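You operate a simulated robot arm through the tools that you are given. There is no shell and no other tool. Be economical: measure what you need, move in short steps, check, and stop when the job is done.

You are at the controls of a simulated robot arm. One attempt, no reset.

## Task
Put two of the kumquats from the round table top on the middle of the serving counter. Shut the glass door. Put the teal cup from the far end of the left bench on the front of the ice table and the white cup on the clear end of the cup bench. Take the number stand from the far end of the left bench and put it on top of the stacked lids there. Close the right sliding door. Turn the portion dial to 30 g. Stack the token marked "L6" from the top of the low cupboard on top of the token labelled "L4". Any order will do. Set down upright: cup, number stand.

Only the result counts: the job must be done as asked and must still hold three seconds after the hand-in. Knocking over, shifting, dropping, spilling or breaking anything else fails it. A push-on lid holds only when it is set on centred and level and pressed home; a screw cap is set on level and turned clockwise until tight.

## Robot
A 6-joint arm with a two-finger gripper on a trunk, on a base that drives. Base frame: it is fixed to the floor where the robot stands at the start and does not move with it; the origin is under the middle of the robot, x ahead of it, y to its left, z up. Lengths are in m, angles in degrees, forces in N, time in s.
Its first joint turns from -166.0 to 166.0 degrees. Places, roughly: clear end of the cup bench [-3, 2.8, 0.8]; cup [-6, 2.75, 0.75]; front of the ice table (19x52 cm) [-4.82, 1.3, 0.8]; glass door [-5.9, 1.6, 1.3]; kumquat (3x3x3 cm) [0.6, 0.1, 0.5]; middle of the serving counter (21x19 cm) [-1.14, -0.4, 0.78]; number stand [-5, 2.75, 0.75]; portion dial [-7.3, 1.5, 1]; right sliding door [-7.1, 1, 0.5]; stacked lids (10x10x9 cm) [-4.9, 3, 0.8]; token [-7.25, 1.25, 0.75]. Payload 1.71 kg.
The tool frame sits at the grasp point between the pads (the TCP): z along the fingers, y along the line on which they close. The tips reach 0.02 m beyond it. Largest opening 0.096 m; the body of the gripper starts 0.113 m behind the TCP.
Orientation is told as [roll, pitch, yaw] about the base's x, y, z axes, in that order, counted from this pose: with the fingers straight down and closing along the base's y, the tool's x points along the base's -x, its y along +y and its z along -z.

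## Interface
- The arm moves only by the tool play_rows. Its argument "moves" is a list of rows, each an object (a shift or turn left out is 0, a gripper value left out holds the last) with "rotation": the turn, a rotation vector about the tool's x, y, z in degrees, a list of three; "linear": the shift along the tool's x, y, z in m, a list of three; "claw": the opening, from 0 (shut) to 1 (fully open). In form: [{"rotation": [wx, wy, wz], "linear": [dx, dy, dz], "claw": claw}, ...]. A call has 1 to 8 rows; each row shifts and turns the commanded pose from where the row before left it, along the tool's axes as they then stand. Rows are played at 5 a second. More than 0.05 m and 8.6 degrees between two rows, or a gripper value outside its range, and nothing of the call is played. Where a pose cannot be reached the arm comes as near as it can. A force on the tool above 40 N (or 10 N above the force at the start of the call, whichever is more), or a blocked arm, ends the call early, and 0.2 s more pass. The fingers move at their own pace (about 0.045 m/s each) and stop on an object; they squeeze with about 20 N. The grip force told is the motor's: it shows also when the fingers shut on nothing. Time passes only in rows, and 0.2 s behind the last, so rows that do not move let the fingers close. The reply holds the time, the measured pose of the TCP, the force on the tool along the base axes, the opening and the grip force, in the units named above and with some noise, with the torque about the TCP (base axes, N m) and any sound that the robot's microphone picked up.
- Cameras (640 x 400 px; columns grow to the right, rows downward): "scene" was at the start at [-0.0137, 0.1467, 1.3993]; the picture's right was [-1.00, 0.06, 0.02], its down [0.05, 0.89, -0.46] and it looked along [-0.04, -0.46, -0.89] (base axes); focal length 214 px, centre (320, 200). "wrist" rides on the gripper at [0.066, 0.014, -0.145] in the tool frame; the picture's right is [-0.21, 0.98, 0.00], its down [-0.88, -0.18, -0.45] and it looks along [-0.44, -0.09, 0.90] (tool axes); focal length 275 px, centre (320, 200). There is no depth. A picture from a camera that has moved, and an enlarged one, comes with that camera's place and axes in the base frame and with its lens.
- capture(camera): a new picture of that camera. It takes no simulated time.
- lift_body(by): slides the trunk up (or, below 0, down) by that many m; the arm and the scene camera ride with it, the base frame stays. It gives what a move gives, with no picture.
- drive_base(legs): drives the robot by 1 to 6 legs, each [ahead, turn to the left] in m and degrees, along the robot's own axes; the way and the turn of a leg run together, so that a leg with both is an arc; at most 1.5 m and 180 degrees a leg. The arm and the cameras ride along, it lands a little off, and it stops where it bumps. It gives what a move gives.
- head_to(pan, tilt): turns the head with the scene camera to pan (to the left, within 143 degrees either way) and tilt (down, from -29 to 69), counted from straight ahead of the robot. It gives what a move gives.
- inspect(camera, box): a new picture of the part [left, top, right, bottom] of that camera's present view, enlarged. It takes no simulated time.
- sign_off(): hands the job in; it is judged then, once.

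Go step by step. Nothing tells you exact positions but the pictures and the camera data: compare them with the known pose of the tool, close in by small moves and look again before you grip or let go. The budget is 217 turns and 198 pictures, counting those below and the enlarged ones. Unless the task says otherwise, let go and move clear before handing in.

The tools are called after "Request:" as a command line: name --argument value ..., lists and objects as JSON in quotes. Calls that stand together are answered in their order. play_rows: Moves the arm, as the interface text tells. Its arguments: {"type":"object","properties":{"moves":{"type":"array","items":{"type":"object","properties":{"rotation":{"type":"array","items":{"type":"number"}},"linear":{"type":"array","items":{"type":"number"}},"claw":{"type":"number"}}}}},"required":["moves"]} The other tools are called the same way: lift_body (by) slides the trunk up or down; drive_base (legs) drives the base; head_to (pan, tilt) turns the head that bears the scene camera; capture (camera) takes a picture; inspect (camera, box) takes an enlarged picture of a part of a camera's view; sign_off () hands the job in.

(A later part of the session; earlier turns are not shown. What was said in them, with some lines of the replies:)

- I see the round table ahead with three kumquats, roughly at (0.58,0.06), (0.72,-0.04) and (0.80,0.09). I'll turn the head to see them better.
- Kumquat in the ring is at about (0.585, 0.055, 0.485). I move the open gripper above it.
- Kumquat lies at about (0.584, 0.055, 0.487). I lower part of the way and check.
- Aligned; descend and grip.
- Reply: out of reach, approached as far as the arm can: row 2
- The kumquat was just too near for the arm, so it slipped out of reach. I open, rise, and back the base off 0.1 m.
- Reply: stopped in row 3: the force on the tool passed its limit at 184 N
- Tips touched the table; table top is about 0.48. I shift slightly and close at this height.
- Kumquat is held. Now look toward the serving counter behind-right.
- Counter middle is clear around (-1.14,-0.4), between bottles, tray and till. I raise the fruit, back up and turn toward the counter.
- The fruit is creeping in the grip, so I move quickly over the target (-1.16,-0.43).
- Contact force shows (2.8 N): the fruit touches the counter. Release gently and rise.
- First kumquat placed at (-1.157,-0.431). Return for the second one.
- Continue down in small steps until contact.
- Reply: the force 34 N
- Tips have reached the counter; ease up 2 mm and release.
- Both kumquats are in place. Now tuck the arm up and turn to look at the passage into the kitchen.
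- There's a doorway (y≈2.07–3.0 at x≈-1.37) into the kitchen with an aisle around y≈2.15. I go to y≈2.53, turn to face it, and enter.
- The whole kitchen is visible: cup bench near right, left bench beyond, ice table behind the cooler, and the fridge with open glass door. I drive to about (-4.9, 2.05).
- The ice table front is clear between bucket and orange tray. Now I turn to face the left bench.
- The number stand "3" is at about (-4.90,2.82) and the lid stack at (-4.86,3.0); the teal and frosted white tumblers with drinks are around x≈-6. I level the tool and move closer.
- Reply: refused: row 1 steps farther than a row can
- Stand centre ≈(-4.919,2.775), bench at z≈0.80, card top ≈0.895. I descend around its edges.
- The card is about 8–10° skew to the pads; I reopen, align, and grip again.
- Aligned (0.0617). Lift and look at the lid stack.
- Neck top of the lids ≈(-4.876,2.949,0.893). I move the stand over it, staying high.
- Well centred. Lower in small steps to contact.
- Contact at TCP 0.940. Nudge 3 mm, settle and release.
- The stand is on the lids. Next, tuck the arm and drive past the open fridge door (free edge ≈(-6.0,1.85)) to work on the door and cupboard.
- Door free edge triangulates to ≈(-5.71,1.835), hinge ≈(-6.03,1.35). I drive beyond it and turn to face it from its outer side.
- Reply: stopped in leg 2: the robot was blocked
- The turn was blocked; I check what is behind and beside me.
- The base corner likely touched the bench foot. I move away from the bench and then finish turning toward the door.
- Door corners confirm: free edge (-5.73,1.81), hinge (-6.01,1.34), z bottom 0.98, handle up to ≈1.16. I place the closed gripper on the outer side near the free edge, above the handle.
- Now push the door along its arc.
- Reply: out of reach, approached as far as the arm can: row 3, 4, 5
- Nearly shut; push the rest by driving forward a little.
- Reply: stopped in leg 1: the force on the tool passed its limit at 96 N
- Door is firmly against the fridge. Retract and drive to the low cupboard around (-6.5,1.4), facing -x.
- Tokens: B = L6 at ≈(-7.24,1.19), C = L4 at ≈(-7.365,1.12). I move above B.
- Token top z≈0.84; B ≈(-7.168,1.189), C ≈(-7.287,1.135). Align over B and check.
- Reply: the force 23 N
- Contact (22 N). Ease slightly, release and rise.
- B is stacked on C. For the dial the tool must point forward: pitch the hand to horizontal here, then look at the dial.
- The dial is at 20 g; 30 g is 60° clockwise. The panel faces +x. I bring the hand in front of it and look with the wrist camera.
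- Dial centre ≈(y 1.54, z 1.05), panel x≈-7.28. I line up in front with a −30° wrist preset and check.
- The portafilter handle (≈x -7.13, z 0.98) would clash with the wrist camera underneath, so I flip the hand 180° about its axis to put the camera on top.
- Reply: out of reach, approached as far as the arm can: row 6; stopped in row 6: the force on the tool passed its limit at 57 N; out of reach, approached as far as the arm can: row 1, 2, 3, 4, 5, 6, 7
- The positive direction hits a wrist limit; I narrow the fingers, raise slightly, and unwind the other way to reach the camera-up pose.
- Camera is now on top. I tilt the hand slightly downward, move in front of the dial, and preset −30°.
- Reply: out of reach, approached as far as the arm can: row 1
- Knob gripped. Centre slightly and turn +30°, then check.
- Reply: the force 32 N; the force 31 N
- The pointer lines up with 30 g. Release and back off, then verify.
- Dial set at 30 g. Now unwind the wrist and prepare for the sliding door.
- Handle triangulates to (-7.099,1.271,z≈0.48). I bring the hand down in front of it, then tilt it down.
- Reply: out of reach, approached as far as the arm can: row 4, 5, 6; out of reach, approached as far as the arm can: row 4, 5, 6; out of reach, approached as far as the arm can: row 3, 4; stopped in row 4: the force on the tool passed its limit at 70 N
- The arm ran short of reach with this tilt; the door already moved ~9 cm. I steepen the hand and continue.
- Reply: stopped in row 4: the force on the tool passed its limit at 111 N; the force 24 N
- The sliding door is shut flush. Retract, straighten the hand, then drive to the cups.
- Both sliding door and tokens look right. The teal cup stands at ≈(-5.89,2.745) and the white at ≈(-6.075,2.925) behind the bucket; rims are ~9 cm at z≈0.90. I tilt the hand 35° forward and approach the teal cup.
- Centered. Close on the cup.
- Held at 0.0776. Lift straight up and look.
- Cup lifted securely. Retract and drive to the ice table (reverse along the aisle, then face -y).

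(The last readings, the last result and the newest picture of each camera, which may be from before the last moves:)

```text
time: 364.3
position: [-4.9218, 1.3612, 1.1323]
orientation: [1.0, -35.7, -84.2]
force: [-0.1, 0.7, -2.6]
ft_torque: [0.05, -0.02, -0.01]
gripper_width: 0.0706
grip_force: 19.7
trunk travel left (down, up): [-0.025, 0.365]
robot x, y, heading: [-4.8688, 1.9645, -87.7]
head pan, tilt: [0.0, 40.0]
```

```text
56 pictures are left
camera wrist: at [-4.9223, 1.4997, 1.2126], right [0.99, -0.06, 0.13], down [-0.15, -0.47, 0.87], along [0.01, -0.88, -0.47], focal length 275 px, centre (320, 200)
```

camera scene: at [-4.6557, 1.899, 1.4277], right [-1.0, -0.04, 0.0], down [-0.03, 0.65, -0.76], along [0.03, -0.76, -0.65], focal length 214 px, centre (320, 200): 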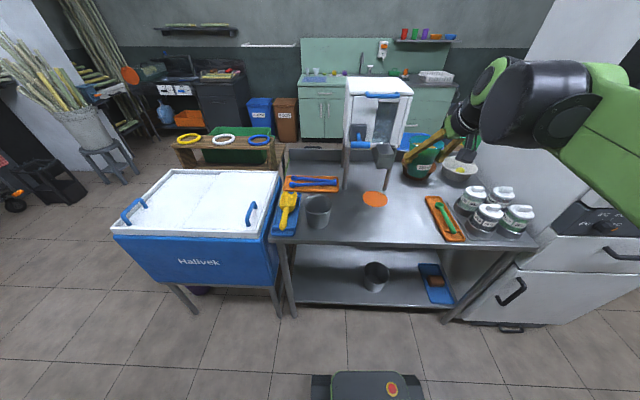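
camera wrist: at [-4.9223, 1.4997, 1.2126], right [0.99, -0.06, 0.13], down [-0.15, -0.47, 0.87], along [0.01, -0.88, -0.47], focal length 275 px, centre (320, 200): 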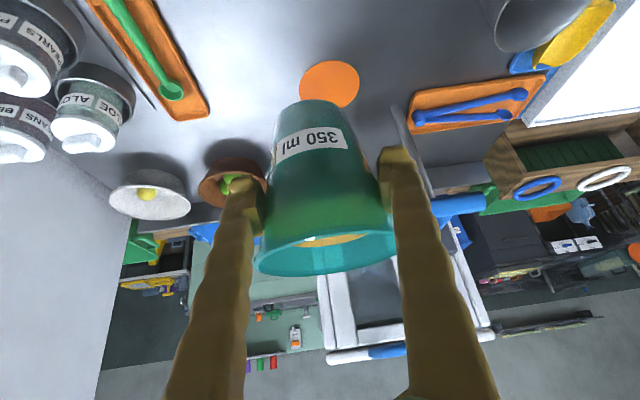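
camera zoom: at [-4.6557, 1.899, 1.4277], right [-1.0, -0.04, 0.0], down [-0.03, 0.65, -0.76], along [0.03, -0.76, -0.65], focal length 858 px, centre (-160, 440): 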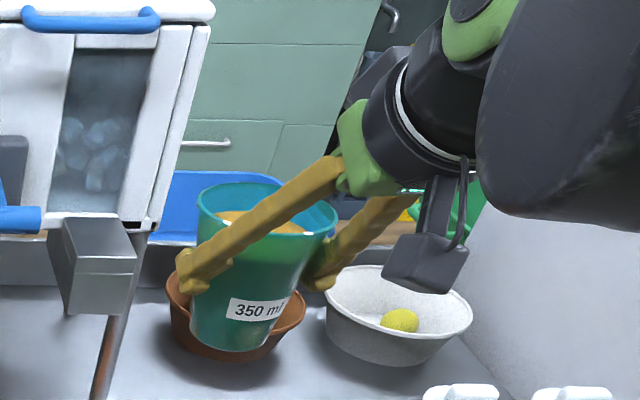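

Cup upright. Bring it over (-4.84,1.295) and lower to just above the table.

Request:
play_rows --moves '[{"linear": [0.0154, 0.0125, 0.0427]}, {"linear": [0.0154, 0.0125, 0.0427]}, {"linear": [0.0154, 0.0125, 0.0427]}, {"linear": [0.0154, 0.0125, 0.0427]}, {"linear": [0.0154, 0.0125, 0.0427]}, {"linear": [0.0154, 0.0125, 0.0427]}, {}]'

Request:
inspect --camera "scene" --box '[290, 150, 450, 250]'

```text
time: 365.9
position: [-4.8343, 1.3106, 0.8812]
orientation: [0.9, -36.5, -84.3]
force: [-0.2, 0.1, -2.1]
ft_torque: [0.05, 0.02, 0.02]
gripper_width: 0.0672
grip_force: 20.3
trunk travel left (down, up): [-0.025, 0.365]
robot x, y, heading: [-4.8679, 1.9644, -87.8]
head pan, tilt: [0.0, 40.0]
```

```text
4.00 times, centred on (370, 200) of scene
camera zoom: at [-4.6559, 1.9036, 1.428], right [-1.0, -0.04, 0.0], down [-0.03, 0.65, -0.76], along [0.03, -0.76, -0.65], focal length 858 px, centre (120, 200)
```

zoom: 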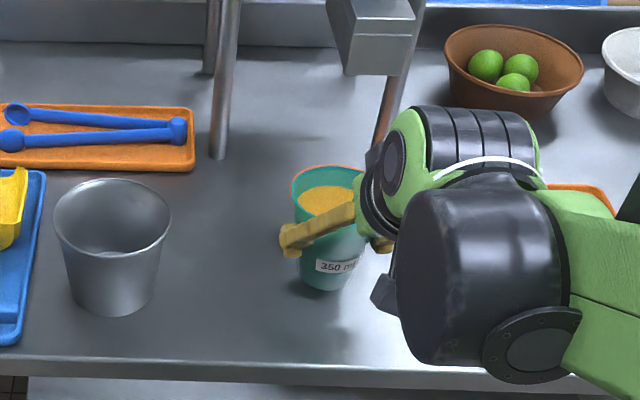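

Request:
play_rows --moves '[{"linear": [0.0087, 0, 0.0122]}, {"linear": [0.0058, 0, 0.0081]}, {"linear": [0.0029, 0, 0.0041]}, {"linear": [0.0029, 0, 0.0041]}, {}]'

Request:
inspect --camera "scene" --box '[310, 170, 410, 245]'

```text
time: 367.1
position: [-4.8346, 1.3077, 0.8459]
orientation: [0.9, -36.5, -84.2]
force: [-0.7, -0.1, 0.3]
ft_torque: [-0.02, 0.01, -0.02]
gripper_width: 0.0574
grip_force: 0.0
trunk travel left (down, up): [-0.025, 0.365]
robot x, y, heading: [-4.8638, 1.9628, -87.8]
head pan, tilt: [0.0, 40.0]
```

```text
5.33 times, centred on (360, 208) of scene
camera zoom: at [-4.6556, 1.899, 1.4277], right [-1.0, -0.04, 0.0], down [-0.03, 0.65, -0.76], along [0.03, -0.76, -0.65], focal length 1144 px, centre (107, 160)
```

zoom: 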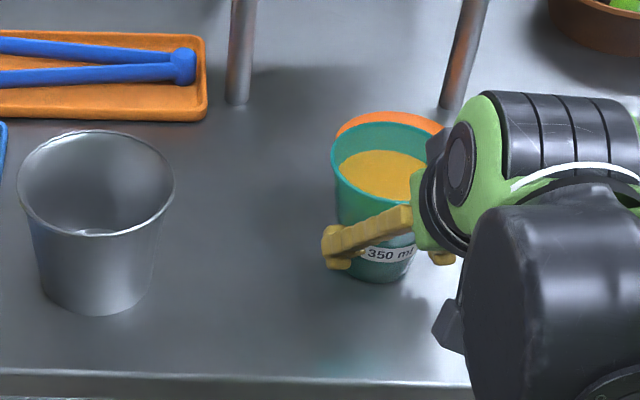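

The cup has settled onto the table. Open and withdraw along the tool axis, then check.

Request:
play_rows --moves '[{"claw": 0.8}, {"claw": 1.0}, {}, {}, {"linear": [0, 0, -0.04]}, {"linear": [0, 0, -0.05]}, {"linear": [0, 0, -0.05]}, {"linear": [0, 0, -0.05]}]'

Request:
inspect --camera "scene" --box '[290, 150, 450, 250]'

Request:
capture --camera "wrist"

```text
time: 368.9
position: [-4.8486, 1.4246, 0.999]
orientation: [1.0, -36.7, -84.2]
force: [-0.4, -0.1, -0.3]
ft_torque: [-0.07, 0.01, -0.01]
gripper_width: 0.0962
grip_force: 0.1
trunk travel left (down, up): [-0.025, 0.365]
robot x, y, heading: [-4.8665, 1.9691, -87.7]
head pan, tilt: [0.0, 40.0]
```

```text
4.00 times, centred on (370, 200) of scene
camera zoom: at [-4.6558, 1.9037, 1.4279], right [-1.0, -0.04, 0.0], down [-0.03, 0.65, -0.76], along [0.03, -0.76, -0.65], focal length 858 px, centre (120, 200)
```

zoom: 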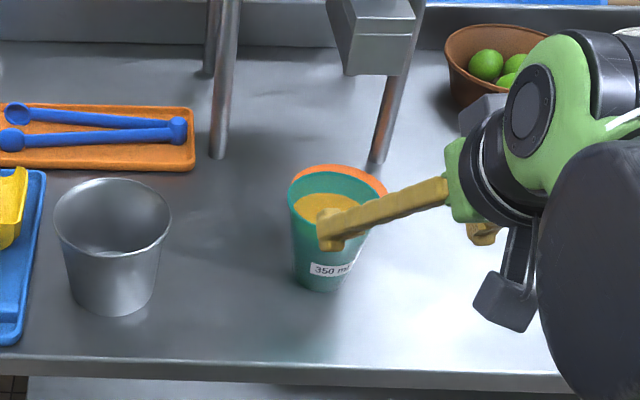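

```text
52 pictures are left
camera wrist: at [-4.8494, 1.5631, 1.0764], right [0.99, -0.06, 0.14], down [-0.15, -0.46, 0.88], along [0.01, -0.89, -0.46], focal length 275 px, centre (320, 200)
```

wrist: 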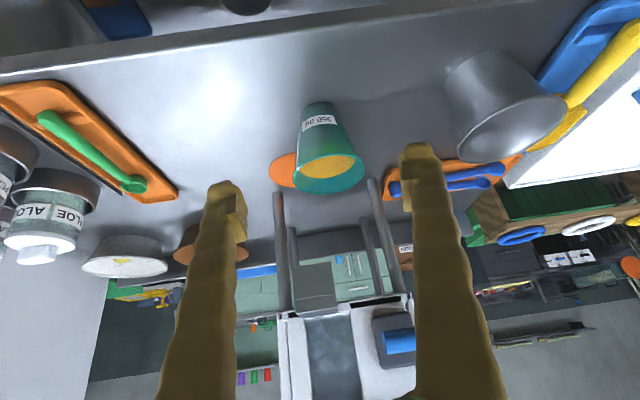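

Teal cup is upright at (-4.83,1.30). Now go for the white cup.

Request:
play_rows --moves '[{"linear": [-0.012, 0, -0.045]}, {"linear": [-0.012, 0, -0.045]}, {"linear": [-0.02, 0, -0.03]}]'

Request:
drive_base --legs '[[0, -92.3], [1.15, 0], [0, -90]]'

Request:
capture --camera "scene"

Request:
capture --camera "wrist"

```text
time: 369.7
position: [-4.8545, 1.4571, 1.1199]
orientation: [0.9, -36.6, -84.1]
force: [-0.4, -0.5, -0.5]
ft_torque: [-0.03, -0.02, 0.03]
gripper_width: 0.0962
grip_force: 0.1
trunk travel left (down, up): [-0.025, 0.365]
robot x, y, heading: [-4.8684, 1.9675, -87.5]
head pan, tilt: [0.0, 40.0]
```

```text
time: 389.6
position: [-6.0633, 2.4539, 1.1184]
orientation: [0.8, -36.5, 95.7]
force: [-0.3, -0.1, -0.5]
ft_torque: [0.0, -0.03, 0.04]
gripper_width: 0.0961
grip_force: 0.1
trunk travel left (down, up): [-0.025, 0.365]
robot x, y, heading: [-6.0559, 1.9472, 92.0]
head pan, tilt: [0.0, 40.0]
```

```text
51 pictures are left
camera scene: at [-6.269, 2.0168, 1.4277], right [1.0, 0.04, 0.0], down [0.03, -0.65, -0.76], along [-0.03, 0.76, -0.65], focal length 214 px, centre (320, 200)
```

scene: 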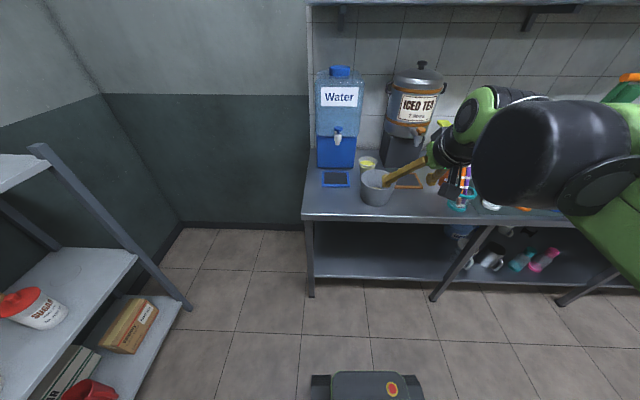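

```text
50 pictures are left
camera wrist: at [-6.0599, 2.315, 1.1972], right [-0.99, 0.06, 0.14], down [0.15, 0.46, 0.88], along [-0.01, 0.89, -0.46], focal length 275 px, centre (320, 200)
```

wrist: 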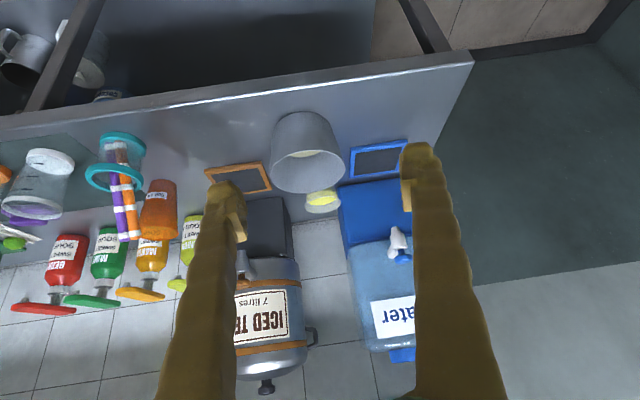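

Request:
drive_base --legs '[[0.15, 0]]'

Request:
play_rows --moves '[{"linear": [-0.038, -0.011, 0]}, {"linear": [-0.038, -0.011, 0]}, {"linear": [-0.037, -0.012, 0]}, {"linear": [0, 0, 0.045]}, {"linear": [0, 0, 0.045]}, {"linear": [0, 0, 0.045]}, {"linear": [0, 0, 0.045]}, {}]'

Request:
capture --camera "wrist"

Request:
inspect --camera "scene" --box '[320, 120, 440, 210]'

```text
time: 391.3
position: [-6.0675, 2.5671, 1.1348]
orientation: [0.8, -38.4, 95.7]
force: [0.4, -2.9, 0.0]
ft_torque: [0.3, 0.0, -0.02]
gripper_width: 0.0962
grip_force: 0.0
trunk travel left (down, up): [-0.025, 0.365]
robot x, y, heading: [-6.0584, 2.0962, 91.9]
head pan, tilt: [0.0, 40.0]
```

```text
time: 393.1
position: [-6.0594, 2.7877, 1.0521]
orientation: [0.8, -37.3, 95.8]
force: [-0.2, -0.7, 0.7]
ft_torque: [0.04, 0.0, -0.02]
gripper_width: 0.0961
grip_force: 0.0
trunk travel left (down, up): [-0.025, 0.365]
robot x, y, heading: [-6.0612, 2.0967, 92.2]
head pan, tilt: [0.0, 40.0]
```

```text
49 pictures are left
camera wrist: at [-6.0555, 2.6453, 1.1282], right [-0.99, 0.06, 0.14], down [0.15, 0.45, 0.88], along [-0.01, 0.89, -0.45], focal length 275 px, centre (320, 200)
```

wrist: 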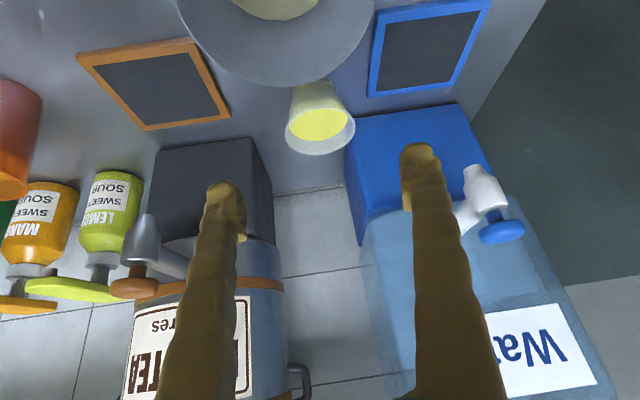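

```text
4.44 times, centred on (380, 165) of scene
camera zoom: at [-6.2747, 2.1604, 1.428], right [1.0, 0.04, 0.0], down [0.03, -0.65, -0.76], along [-0.03, 0.76, -0.65], focal length 953 px, centre (53, 356)
```

zoom: 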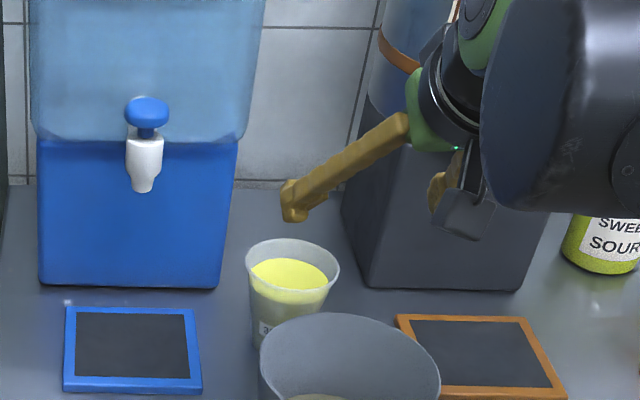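

Request:
play_rows --moves '[{"linear": [0.004, 0.001, 0.045]}, {"linear": [0, 0, 0.045]}, {"linear": [0, 0, 0.04]}, {}]'

Request:
capture --camera "wrist"

Request:
inspect --camera "scene" --box '[320, 120, 440, 210]'

```text
time: 394.1
position: [-6.0688, 2.8635, 0.9434]
orientation: [1.0, -37.1, 95.7]
force: [0.1, 0.0, -0.7]
ft_torque: [0.0, 0.02, 0.03]
gripper_width: 0.0961
grip_force: 0.0
trunk travel left (down, up): [-0.025, 0.365]
robot x, y, heading: [-6.0597, 2.0929, 92.1]
head pan, tilt: [0.0, 40.0]
```

```text
47 pictures are left
camera wrist: at [-6.0652, 2.7234, 1.019], right [-0.99, 0.06, 0.14], down [0.15, 0.45, 0.88], along [-0.01, 0.89, -0.45], focal length 275 px, centre (320, 200)
```

wrist: 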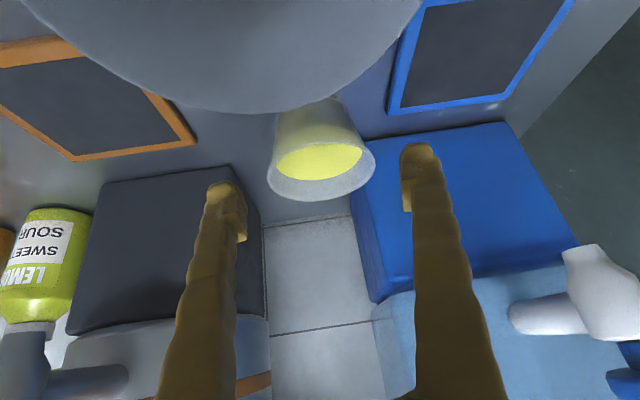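

```text
4.44 times, centred on (380, 165) of scene
camera zoom: at [-6.2749, 2.1661, 1.4277], right [1.0, 0.04, 0.0], down [0.03, -0.65, -0.76], along [-0.03, 0.76, -0.66], focal length 953 px, centre (53, 356)
```

zoom: 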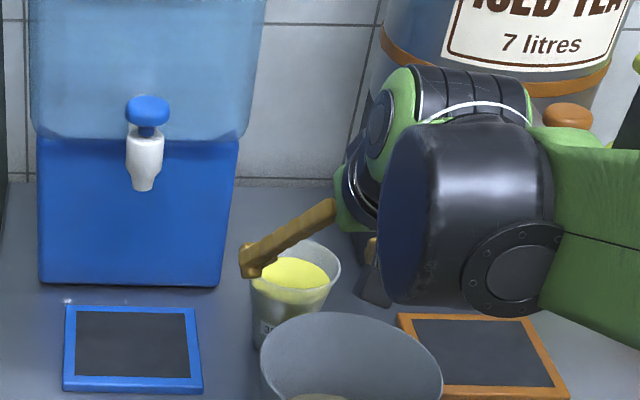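

Request:
play_rows --moves '[{"linear": [0, 0, 0.03]}, {"linear": [0, 0, 0.03]}, {"linear": [0, 0, 0.019]}, {}]'

Request:
capture --camera "wrist"

```text
time: 395.1
position: [-6.077, 2.9111, 0.8802]
orientation: [0.9, -37.2, 95.8]
force: [0.0, -0.9, 0.5]
ft_torque: [0.0, 0.0, 0.0]
gripper_width: 0.096
grip_force: 0.1
trunk travel left (down, up): [-0.025, 0.365]
robot x, y, heading: [-6.0575, 2.0951, 91.6]
head pan, tilt: [0.0, 40.0]
```

```text
45 pictures are left
camera wrist: at [-6.073, 2.7701, 0.9566], right [-0.99, 0.06, 0.14], down [0.15, 0.45, 0.88], along [-0.01, 0.89, -0.45], focal length 275 px, centre (320, 200)
```

wrist: 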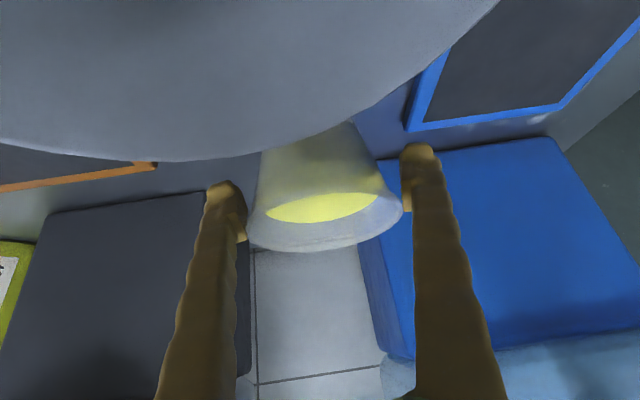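

Request:
play_rows --moves '[{"claw": 0.4}, {}, {}, {}, {}]'

Request:
play_rows --moves '[{"linear": [-0.012, 0, -0.016]}, {"linear": [-0.018, 0, -0.024]}, {"linear": [-0.024, 0, -0.032]}, {"linear": [-0.024, 0, -0.032]}, {"linear": [-0.024, 0, -0.032]}, {"linear": [0, 0, -0.045]}, {"linear": [0, 0, -0.03]}]'

Request:
capture --camera "wrist"

Request:
capture --camera "scene"

```text
time: 396.3
position: [-6.0758, 2.9103, 0.8811]
orientation: [0.8, -37.2, 95.7]
force: [0.1, -0.9, 1.3]
ft_torque: [0.01, -0.08, 0.0]
gripper_width: 0.0782
grip_force: 19.8
trunk travel left (down, up): [-0.025, 0.365]
robot x, y, heading: [-6.058, 2.0931, 92.2]
head pan, tilt: [0.0, 40.0]
```

```text
time: 397.9
position: [-6.0682, 2.8666, 1.108]
orientation: [0.9, -37.1, 95.8]
force: [0.7, 0.4, -3.2]
ft_torque: [-0.02, -0.01, 0.02]
gripper_width: 0.0757
grip_force: 20.0
trunk travel left (down, up): [-0.025, 0.365]
robot x, y, heading: [-6.0599, 2.0949, 92.2]
head pan, tilt: [0.0, 40.0]
```

```text
44 pictures are left
camera wrist: at [-6.064, 2.7257, 1.1846], right [-0.99, 0.06, 0.14], down [0.15, 0.45, 0.88], along [-0.01, 0.89, -0.45], focal length 275 px, centre (320, 200)
```

wrist: 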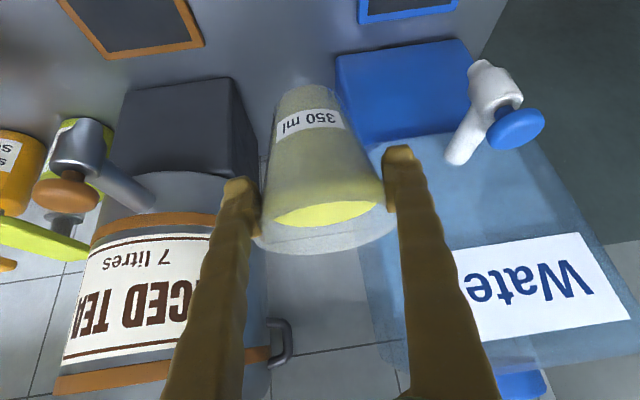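

```text
43 pictures are left
camera scene: at [-6.2749, 2.1664, 1.4276], right [1.0, 0.04, 0.0], down [0.03, -0.65, -0.76], along [-0.03, 0.76, -0.66], focal length 214 px, centre (320, 200)
```

scene: 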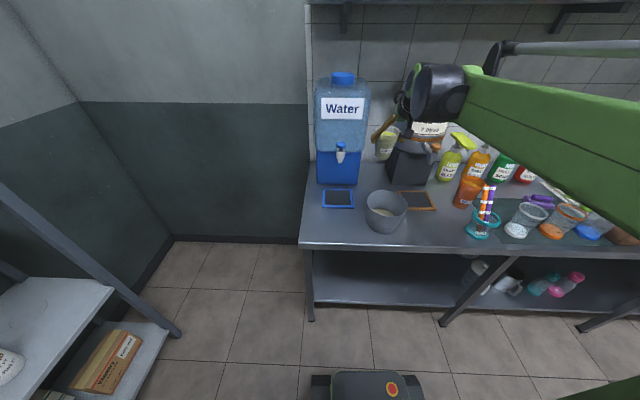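

White cup is held (0.0757). I reverse from the bench, turn, and drive to the cup bench without moving the arm.

Request:
drive_base --legs '[[-0.3, 0], [0, -89.5], [1.5, 0], [1.5, 0], [0.06, 0], [0, 87.5]]'

Request:
capture --camera "scene"

Request:
capture --camera "wrist"

```text
time: 432.4
position: [-2.9101, 2.7532, 1.1087]
orientation: [0.9, -37.2, 92.1]
force: [0.8, -0.4, -2.8]
ft_torque: [-0.1, -0.02, 0.01]
gripper_width: 0.0693
grip_force: 19.6
trunk travel left (down, up): [-0.025, 0.365]
robot x, y, heading: [-2.9444, 1.9836, 89.0]
head pan, tilt: [0.0, 40.0]
```

```text
42 pictures are left
camera scene: at [-3.1547, 2.0672, 1.4277], right [1.0, -0.02, 0.0], down [-0.01, -0.65, -0.76], along [0.02, 0.76, -0.65], focal length 214 px, centre (320, 200)
```

scene: 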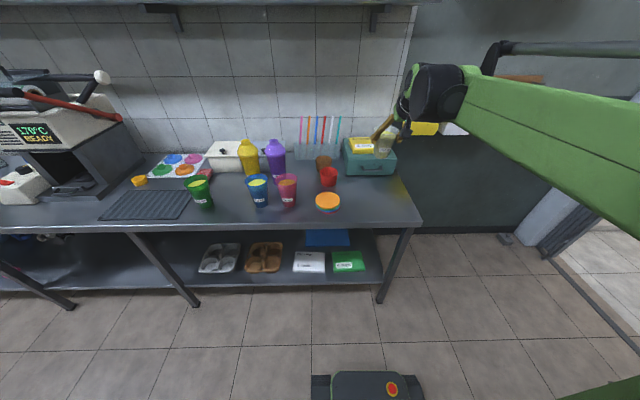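

```text
41 pictures are left
camera wrist: at [-2.9143, 2.6135, 1.1845], right [-0.98, 0.12, 0.14], down [0.17, 0.44, 0.88], along [0.04, 0.89, -0.45], focal length 275 px, centre (320, 200)
```

wrist: 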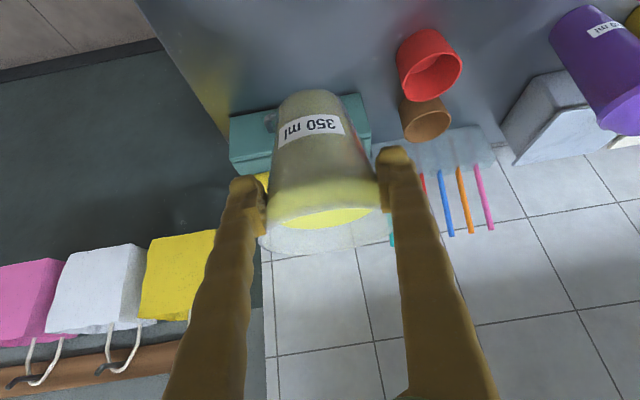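

Arrived with the cup still firm (0.069). I place it at about (-2.955,2.775), clear of the orange lids.

Request:
play_rows --moves '[{"linear": [0.0205, 0.0073, 0.0336]}, {"linear": [0.0205, 0.0073, 0.0336]}, {"linear": [0.0205, 0.0073, 0.0336]}, {"linear": [0.0205, 0.0073, 0.0336]}, {"linear": [0.0205, 0.0073, 0.0336]}, {"linear": [0.0205, 0.0073, 0.0336]}]'

Request:
inspect --camera "scene" --box '[300, 140, 440, 235]'

```text
time: 433.8
position: [-2.9565, 2.7593, 0.8862]
orientation: [0.9, -38.0, 92.1]
force: [-1.0, -0.4, -2.5]
ft_torque: [-0.05, -0.01, 0.01]
gripper_width: 0.0666
grip_force: 20.1
trunk travel left (down, up): [-0.025, 0.365]
robot x, y, heading: [-2.9436, 1.9808, 88.6]
head pan, tilt: [0.0, 40.0]
```

```text
4.21 times, centred on (370, 188) of scene
camera zoom: at [-3.1546, 2.0671, 1.4277], right [1.0, -0.02, 0.0], down [-0.01, -0.65, -0.76], along [0.02, 0.76, -0.65], focal length 903 px, centre (110, 253)
```

zoom: 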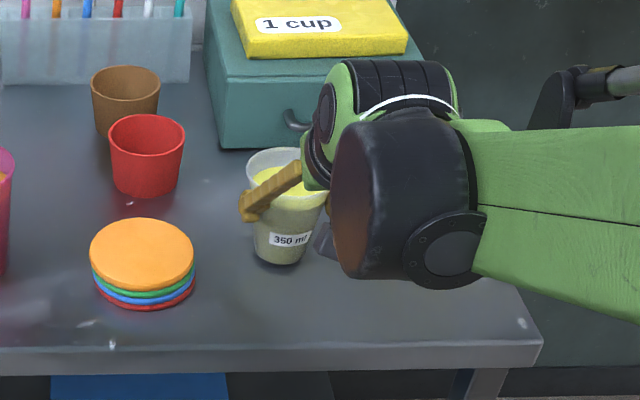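

Request:
play_rows --moves '[{"linear": [0.0092, 0, 0.0118]}, {"linear": [0.0092, 0, 0.0118]}, {"linear": [0.0037, 0, 0.0047]}, {}]'

Request:
inspect --camera "scene" --box '[300, 140, 440, 235]'

```text
time: 434.8
position: [-2.9587, 2.7612, 0.8495]
orientation: [0.9, -38.0, 92.3]
force: [0.0, 0.7, 0.1]
ft_torque: [0.01, -0.01, -0.02]
gripper_width: 0.0383
grip_force: 0.1
trunk travel left (down, up): [-0.025, 0.365]
robot x, y, heading: [-2.9477, 1.9877, 88.9]
head pan, tilt: [0.0, 40.0]
```

```text
4.21 times, centred on (370, 188) of scene
camera zoom: at [-3.1547, 2.067, 1.4277], right [1.0, -0.02, 0.0], down [-0.01, -0.65, -0.76], along [0.02, 0.76, -0.65], focal length 903 px, centre (110, 253)
```

zoom: 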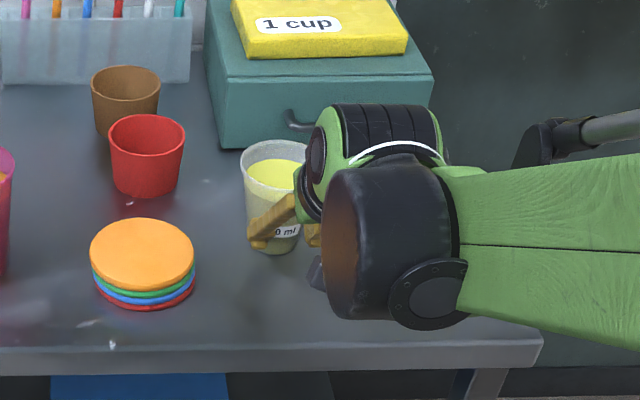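

The cup slipped free and stands upright just beyond the fingertips. Withdraw along the tool axis.

Request:
play_rows --moves '[{"linear": [0.002, 0, -0.015]}, {"linear": [0.002, 0, -0.03]}, {"linear": [0, 0, -0.045]}, {"linear": [0, 0, -0.045]}, {"linear": [0, 0, -0.045]}, {}]'

Request:
capture --camera "wrist"

Request:
inspect --camera "scene" --box '[300, 140, 440, 235]'

```text
time: 436.2
position: [-2.9529, 2.6474, 0.9895]
orientation: [0.8, -38.0, 92.2]
force: [0.5, -0.4, 0.5]
ft_torque: [0.01, 0.02, -0.01]
gripper_width: 0.0385
grip_force: 0.0
trunk travel left (down, up): [-0.025, 0.365]
robot x, y, heading: [-2.9418, 1.9829, 88.8]
head pan, tilt: [0.0, 40.0]
```

```text
38 pictures are left
camera wrist: at [-2.9562, 2.5041, 1.0633], right [-0.98, 0.11, 0.14], down [0.17, 0.43, 0.89], along [0.04, 0.9, -0.44], focal length 275 px, centre (320, 200)
```

wrist: 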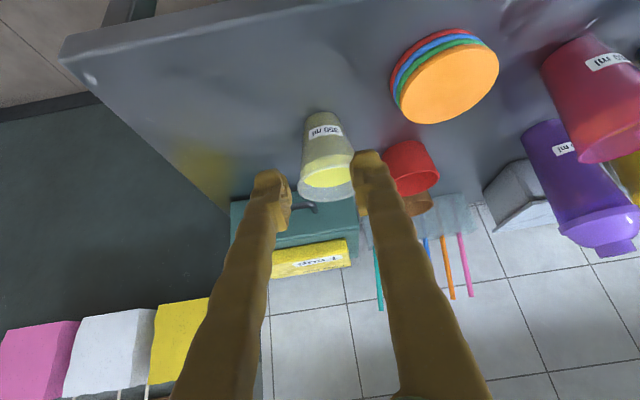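

```text
4.21 times, centred on (370, 188) of scene
camera zoom: at [-3.1548, 2.0661, 1.4277], right [1.0, -0.02, 0.0], down [-0.01, -0.65, -0.76], along [0.02, 0.76, -0.65], focal length 903 px, centre (110, 253)
```

zoom: 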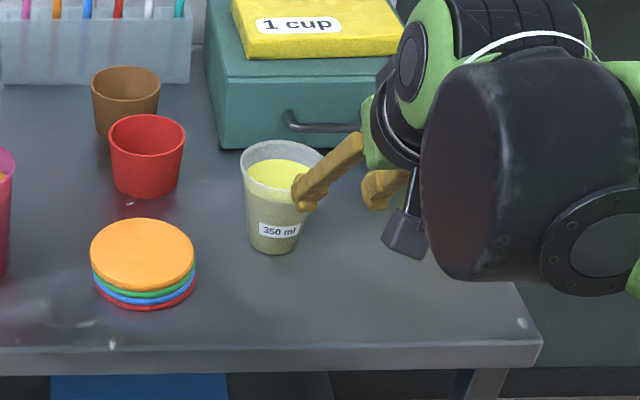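

White cup is upright at (-2.96,2.80). I pull the arm clear and take a last look along the benches.

Request:
play_rows --moves '[{"linear": [0, 0, -0.045]}, {"linear": [0, 0, -0.045]}, {"linear": [0, 0, -0.045]}]'

Request:
head_to --pan 75 --tilt 20

Request:
capture --camera "scene"

```text
time: 437.0
position: [-2.9454, 2.5647, 1.0942]
orientation: [0.8, -38.1, 92.3]
force: [0.2, 0.1, -0.1]
ft_torque: [0.03, 0.01, 0.02]
gripper_width: 0.0383
grip_force: 0.0
trunk travel left (down, up): [-0.025, 0.365]
robot x, y, heading: [-2.9448, 1.9828, 88.9]
head pan, tilt: [0.0, 40.0]
```

```text
time: 438.5
position: [-2.9463, 2.5666, 1.0916]
orientation: [0.8, -38.0, 92.3]
force: [0.8, -0.8, 1.6]
ft_torque: [0.03, -0.03, 0.03]
gripper_width: 0.0384
grip_force: 0.1
trunk travel left (down, up): [-0.025, 0.365]
robot x, y, heading: [-2.9432, 1.9812, 88.7]
head pan, tilt: [75.0, 20.0]
```

```text
36 pictures are left
camera scene: at [-3.2459, 2.0083, 1.46], right [0.28, 0.96, -0.01], down [0.33, -0.11, -0.94], along [-0.9, 0.26, -0.35], focal length 214 px, centre (320, 200)
```

scene: 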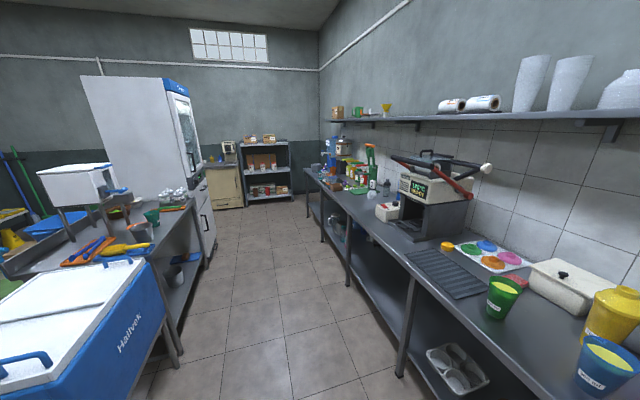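

Request:
inspect --camera "scene" --box '[340, 160, 420, 220]'

Request:
inspect --camera "scene" --box '[80, 70, 240, 250]'

```text
6.67 times, centred on (380, 190) of scene
camera zoom: at [-3.2459, 2.0083, 1.46], right [0.28, 0.96, -0.01], down [0.33, -0.11, -0.94], along [-0.9, 0.26, -0.35], focal length 1430 px, centre (-80, 267)
```

zoom: 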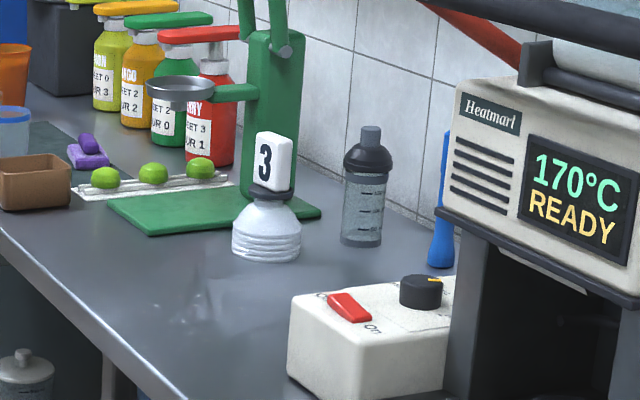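

```text
2.22 times, centred on (160, 160) of scene
camera zoom: at [-3.2459, 2.0083, 1.46], right [0.28, 0.96, -0.01], down [0.33, -0.11, -0.94], along [-0.9, 0.26, -0.35], focal length 477 px, centre (676, 289)
```

zoom: 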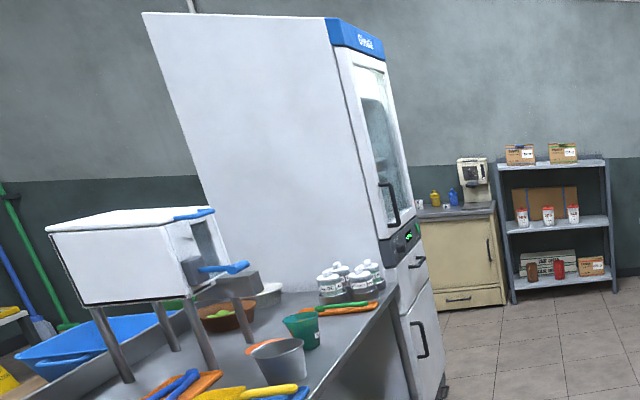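

Request:
inspect --camera "scene" --box '[155, 75, 215, 195]'

```text
3.33 times, centred on (185, 135) of scene
camera zoom: at [-3.2459, 2.0083, 1.46], right [0.28, 0.96, -0.01], down [0.33, -0.11, -0.94], along [-0.9, 0.26, -0.35], focal length 715 px, centre (770, 417)
```

zoom: 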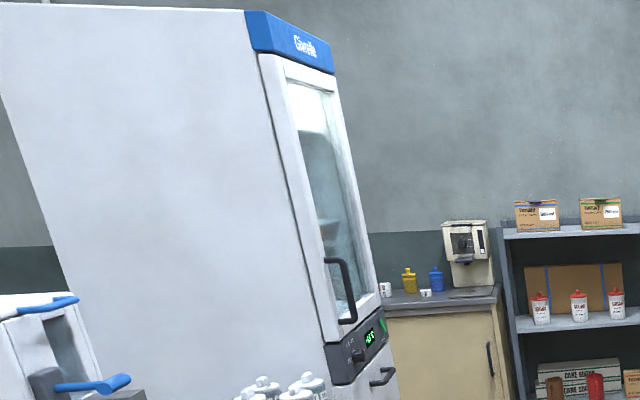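

The glass door is flush shut, the stand is on the lids and both cups are upright. Everything asked for looks complete, so I'm handing in.

Request:
sign_off

```text
The job is handed in.
```

I finished every part of the job and handed it in.

- **Kumquats:** two are on the middle of the serving counter.
- **Glass door:** shut flush against the fridge.
- **Cups:** the teal cup is upright on the front of the ice table. The white cup is upright on the clear end of the cup bench; it slid out of the gripper as I set it down but stayed standing.
- **Number stand:** upright on the stacked lids.
- **Right sliding door:** closed.
- **Portion dial:** turned to 30 g; the pointer is within a few degrees of the mark.
- **Tokens:** L6 is stacked on L4.

The base bumped the left bench once and the arm touched the sugar machine once. Nothing looked moved afterwards.
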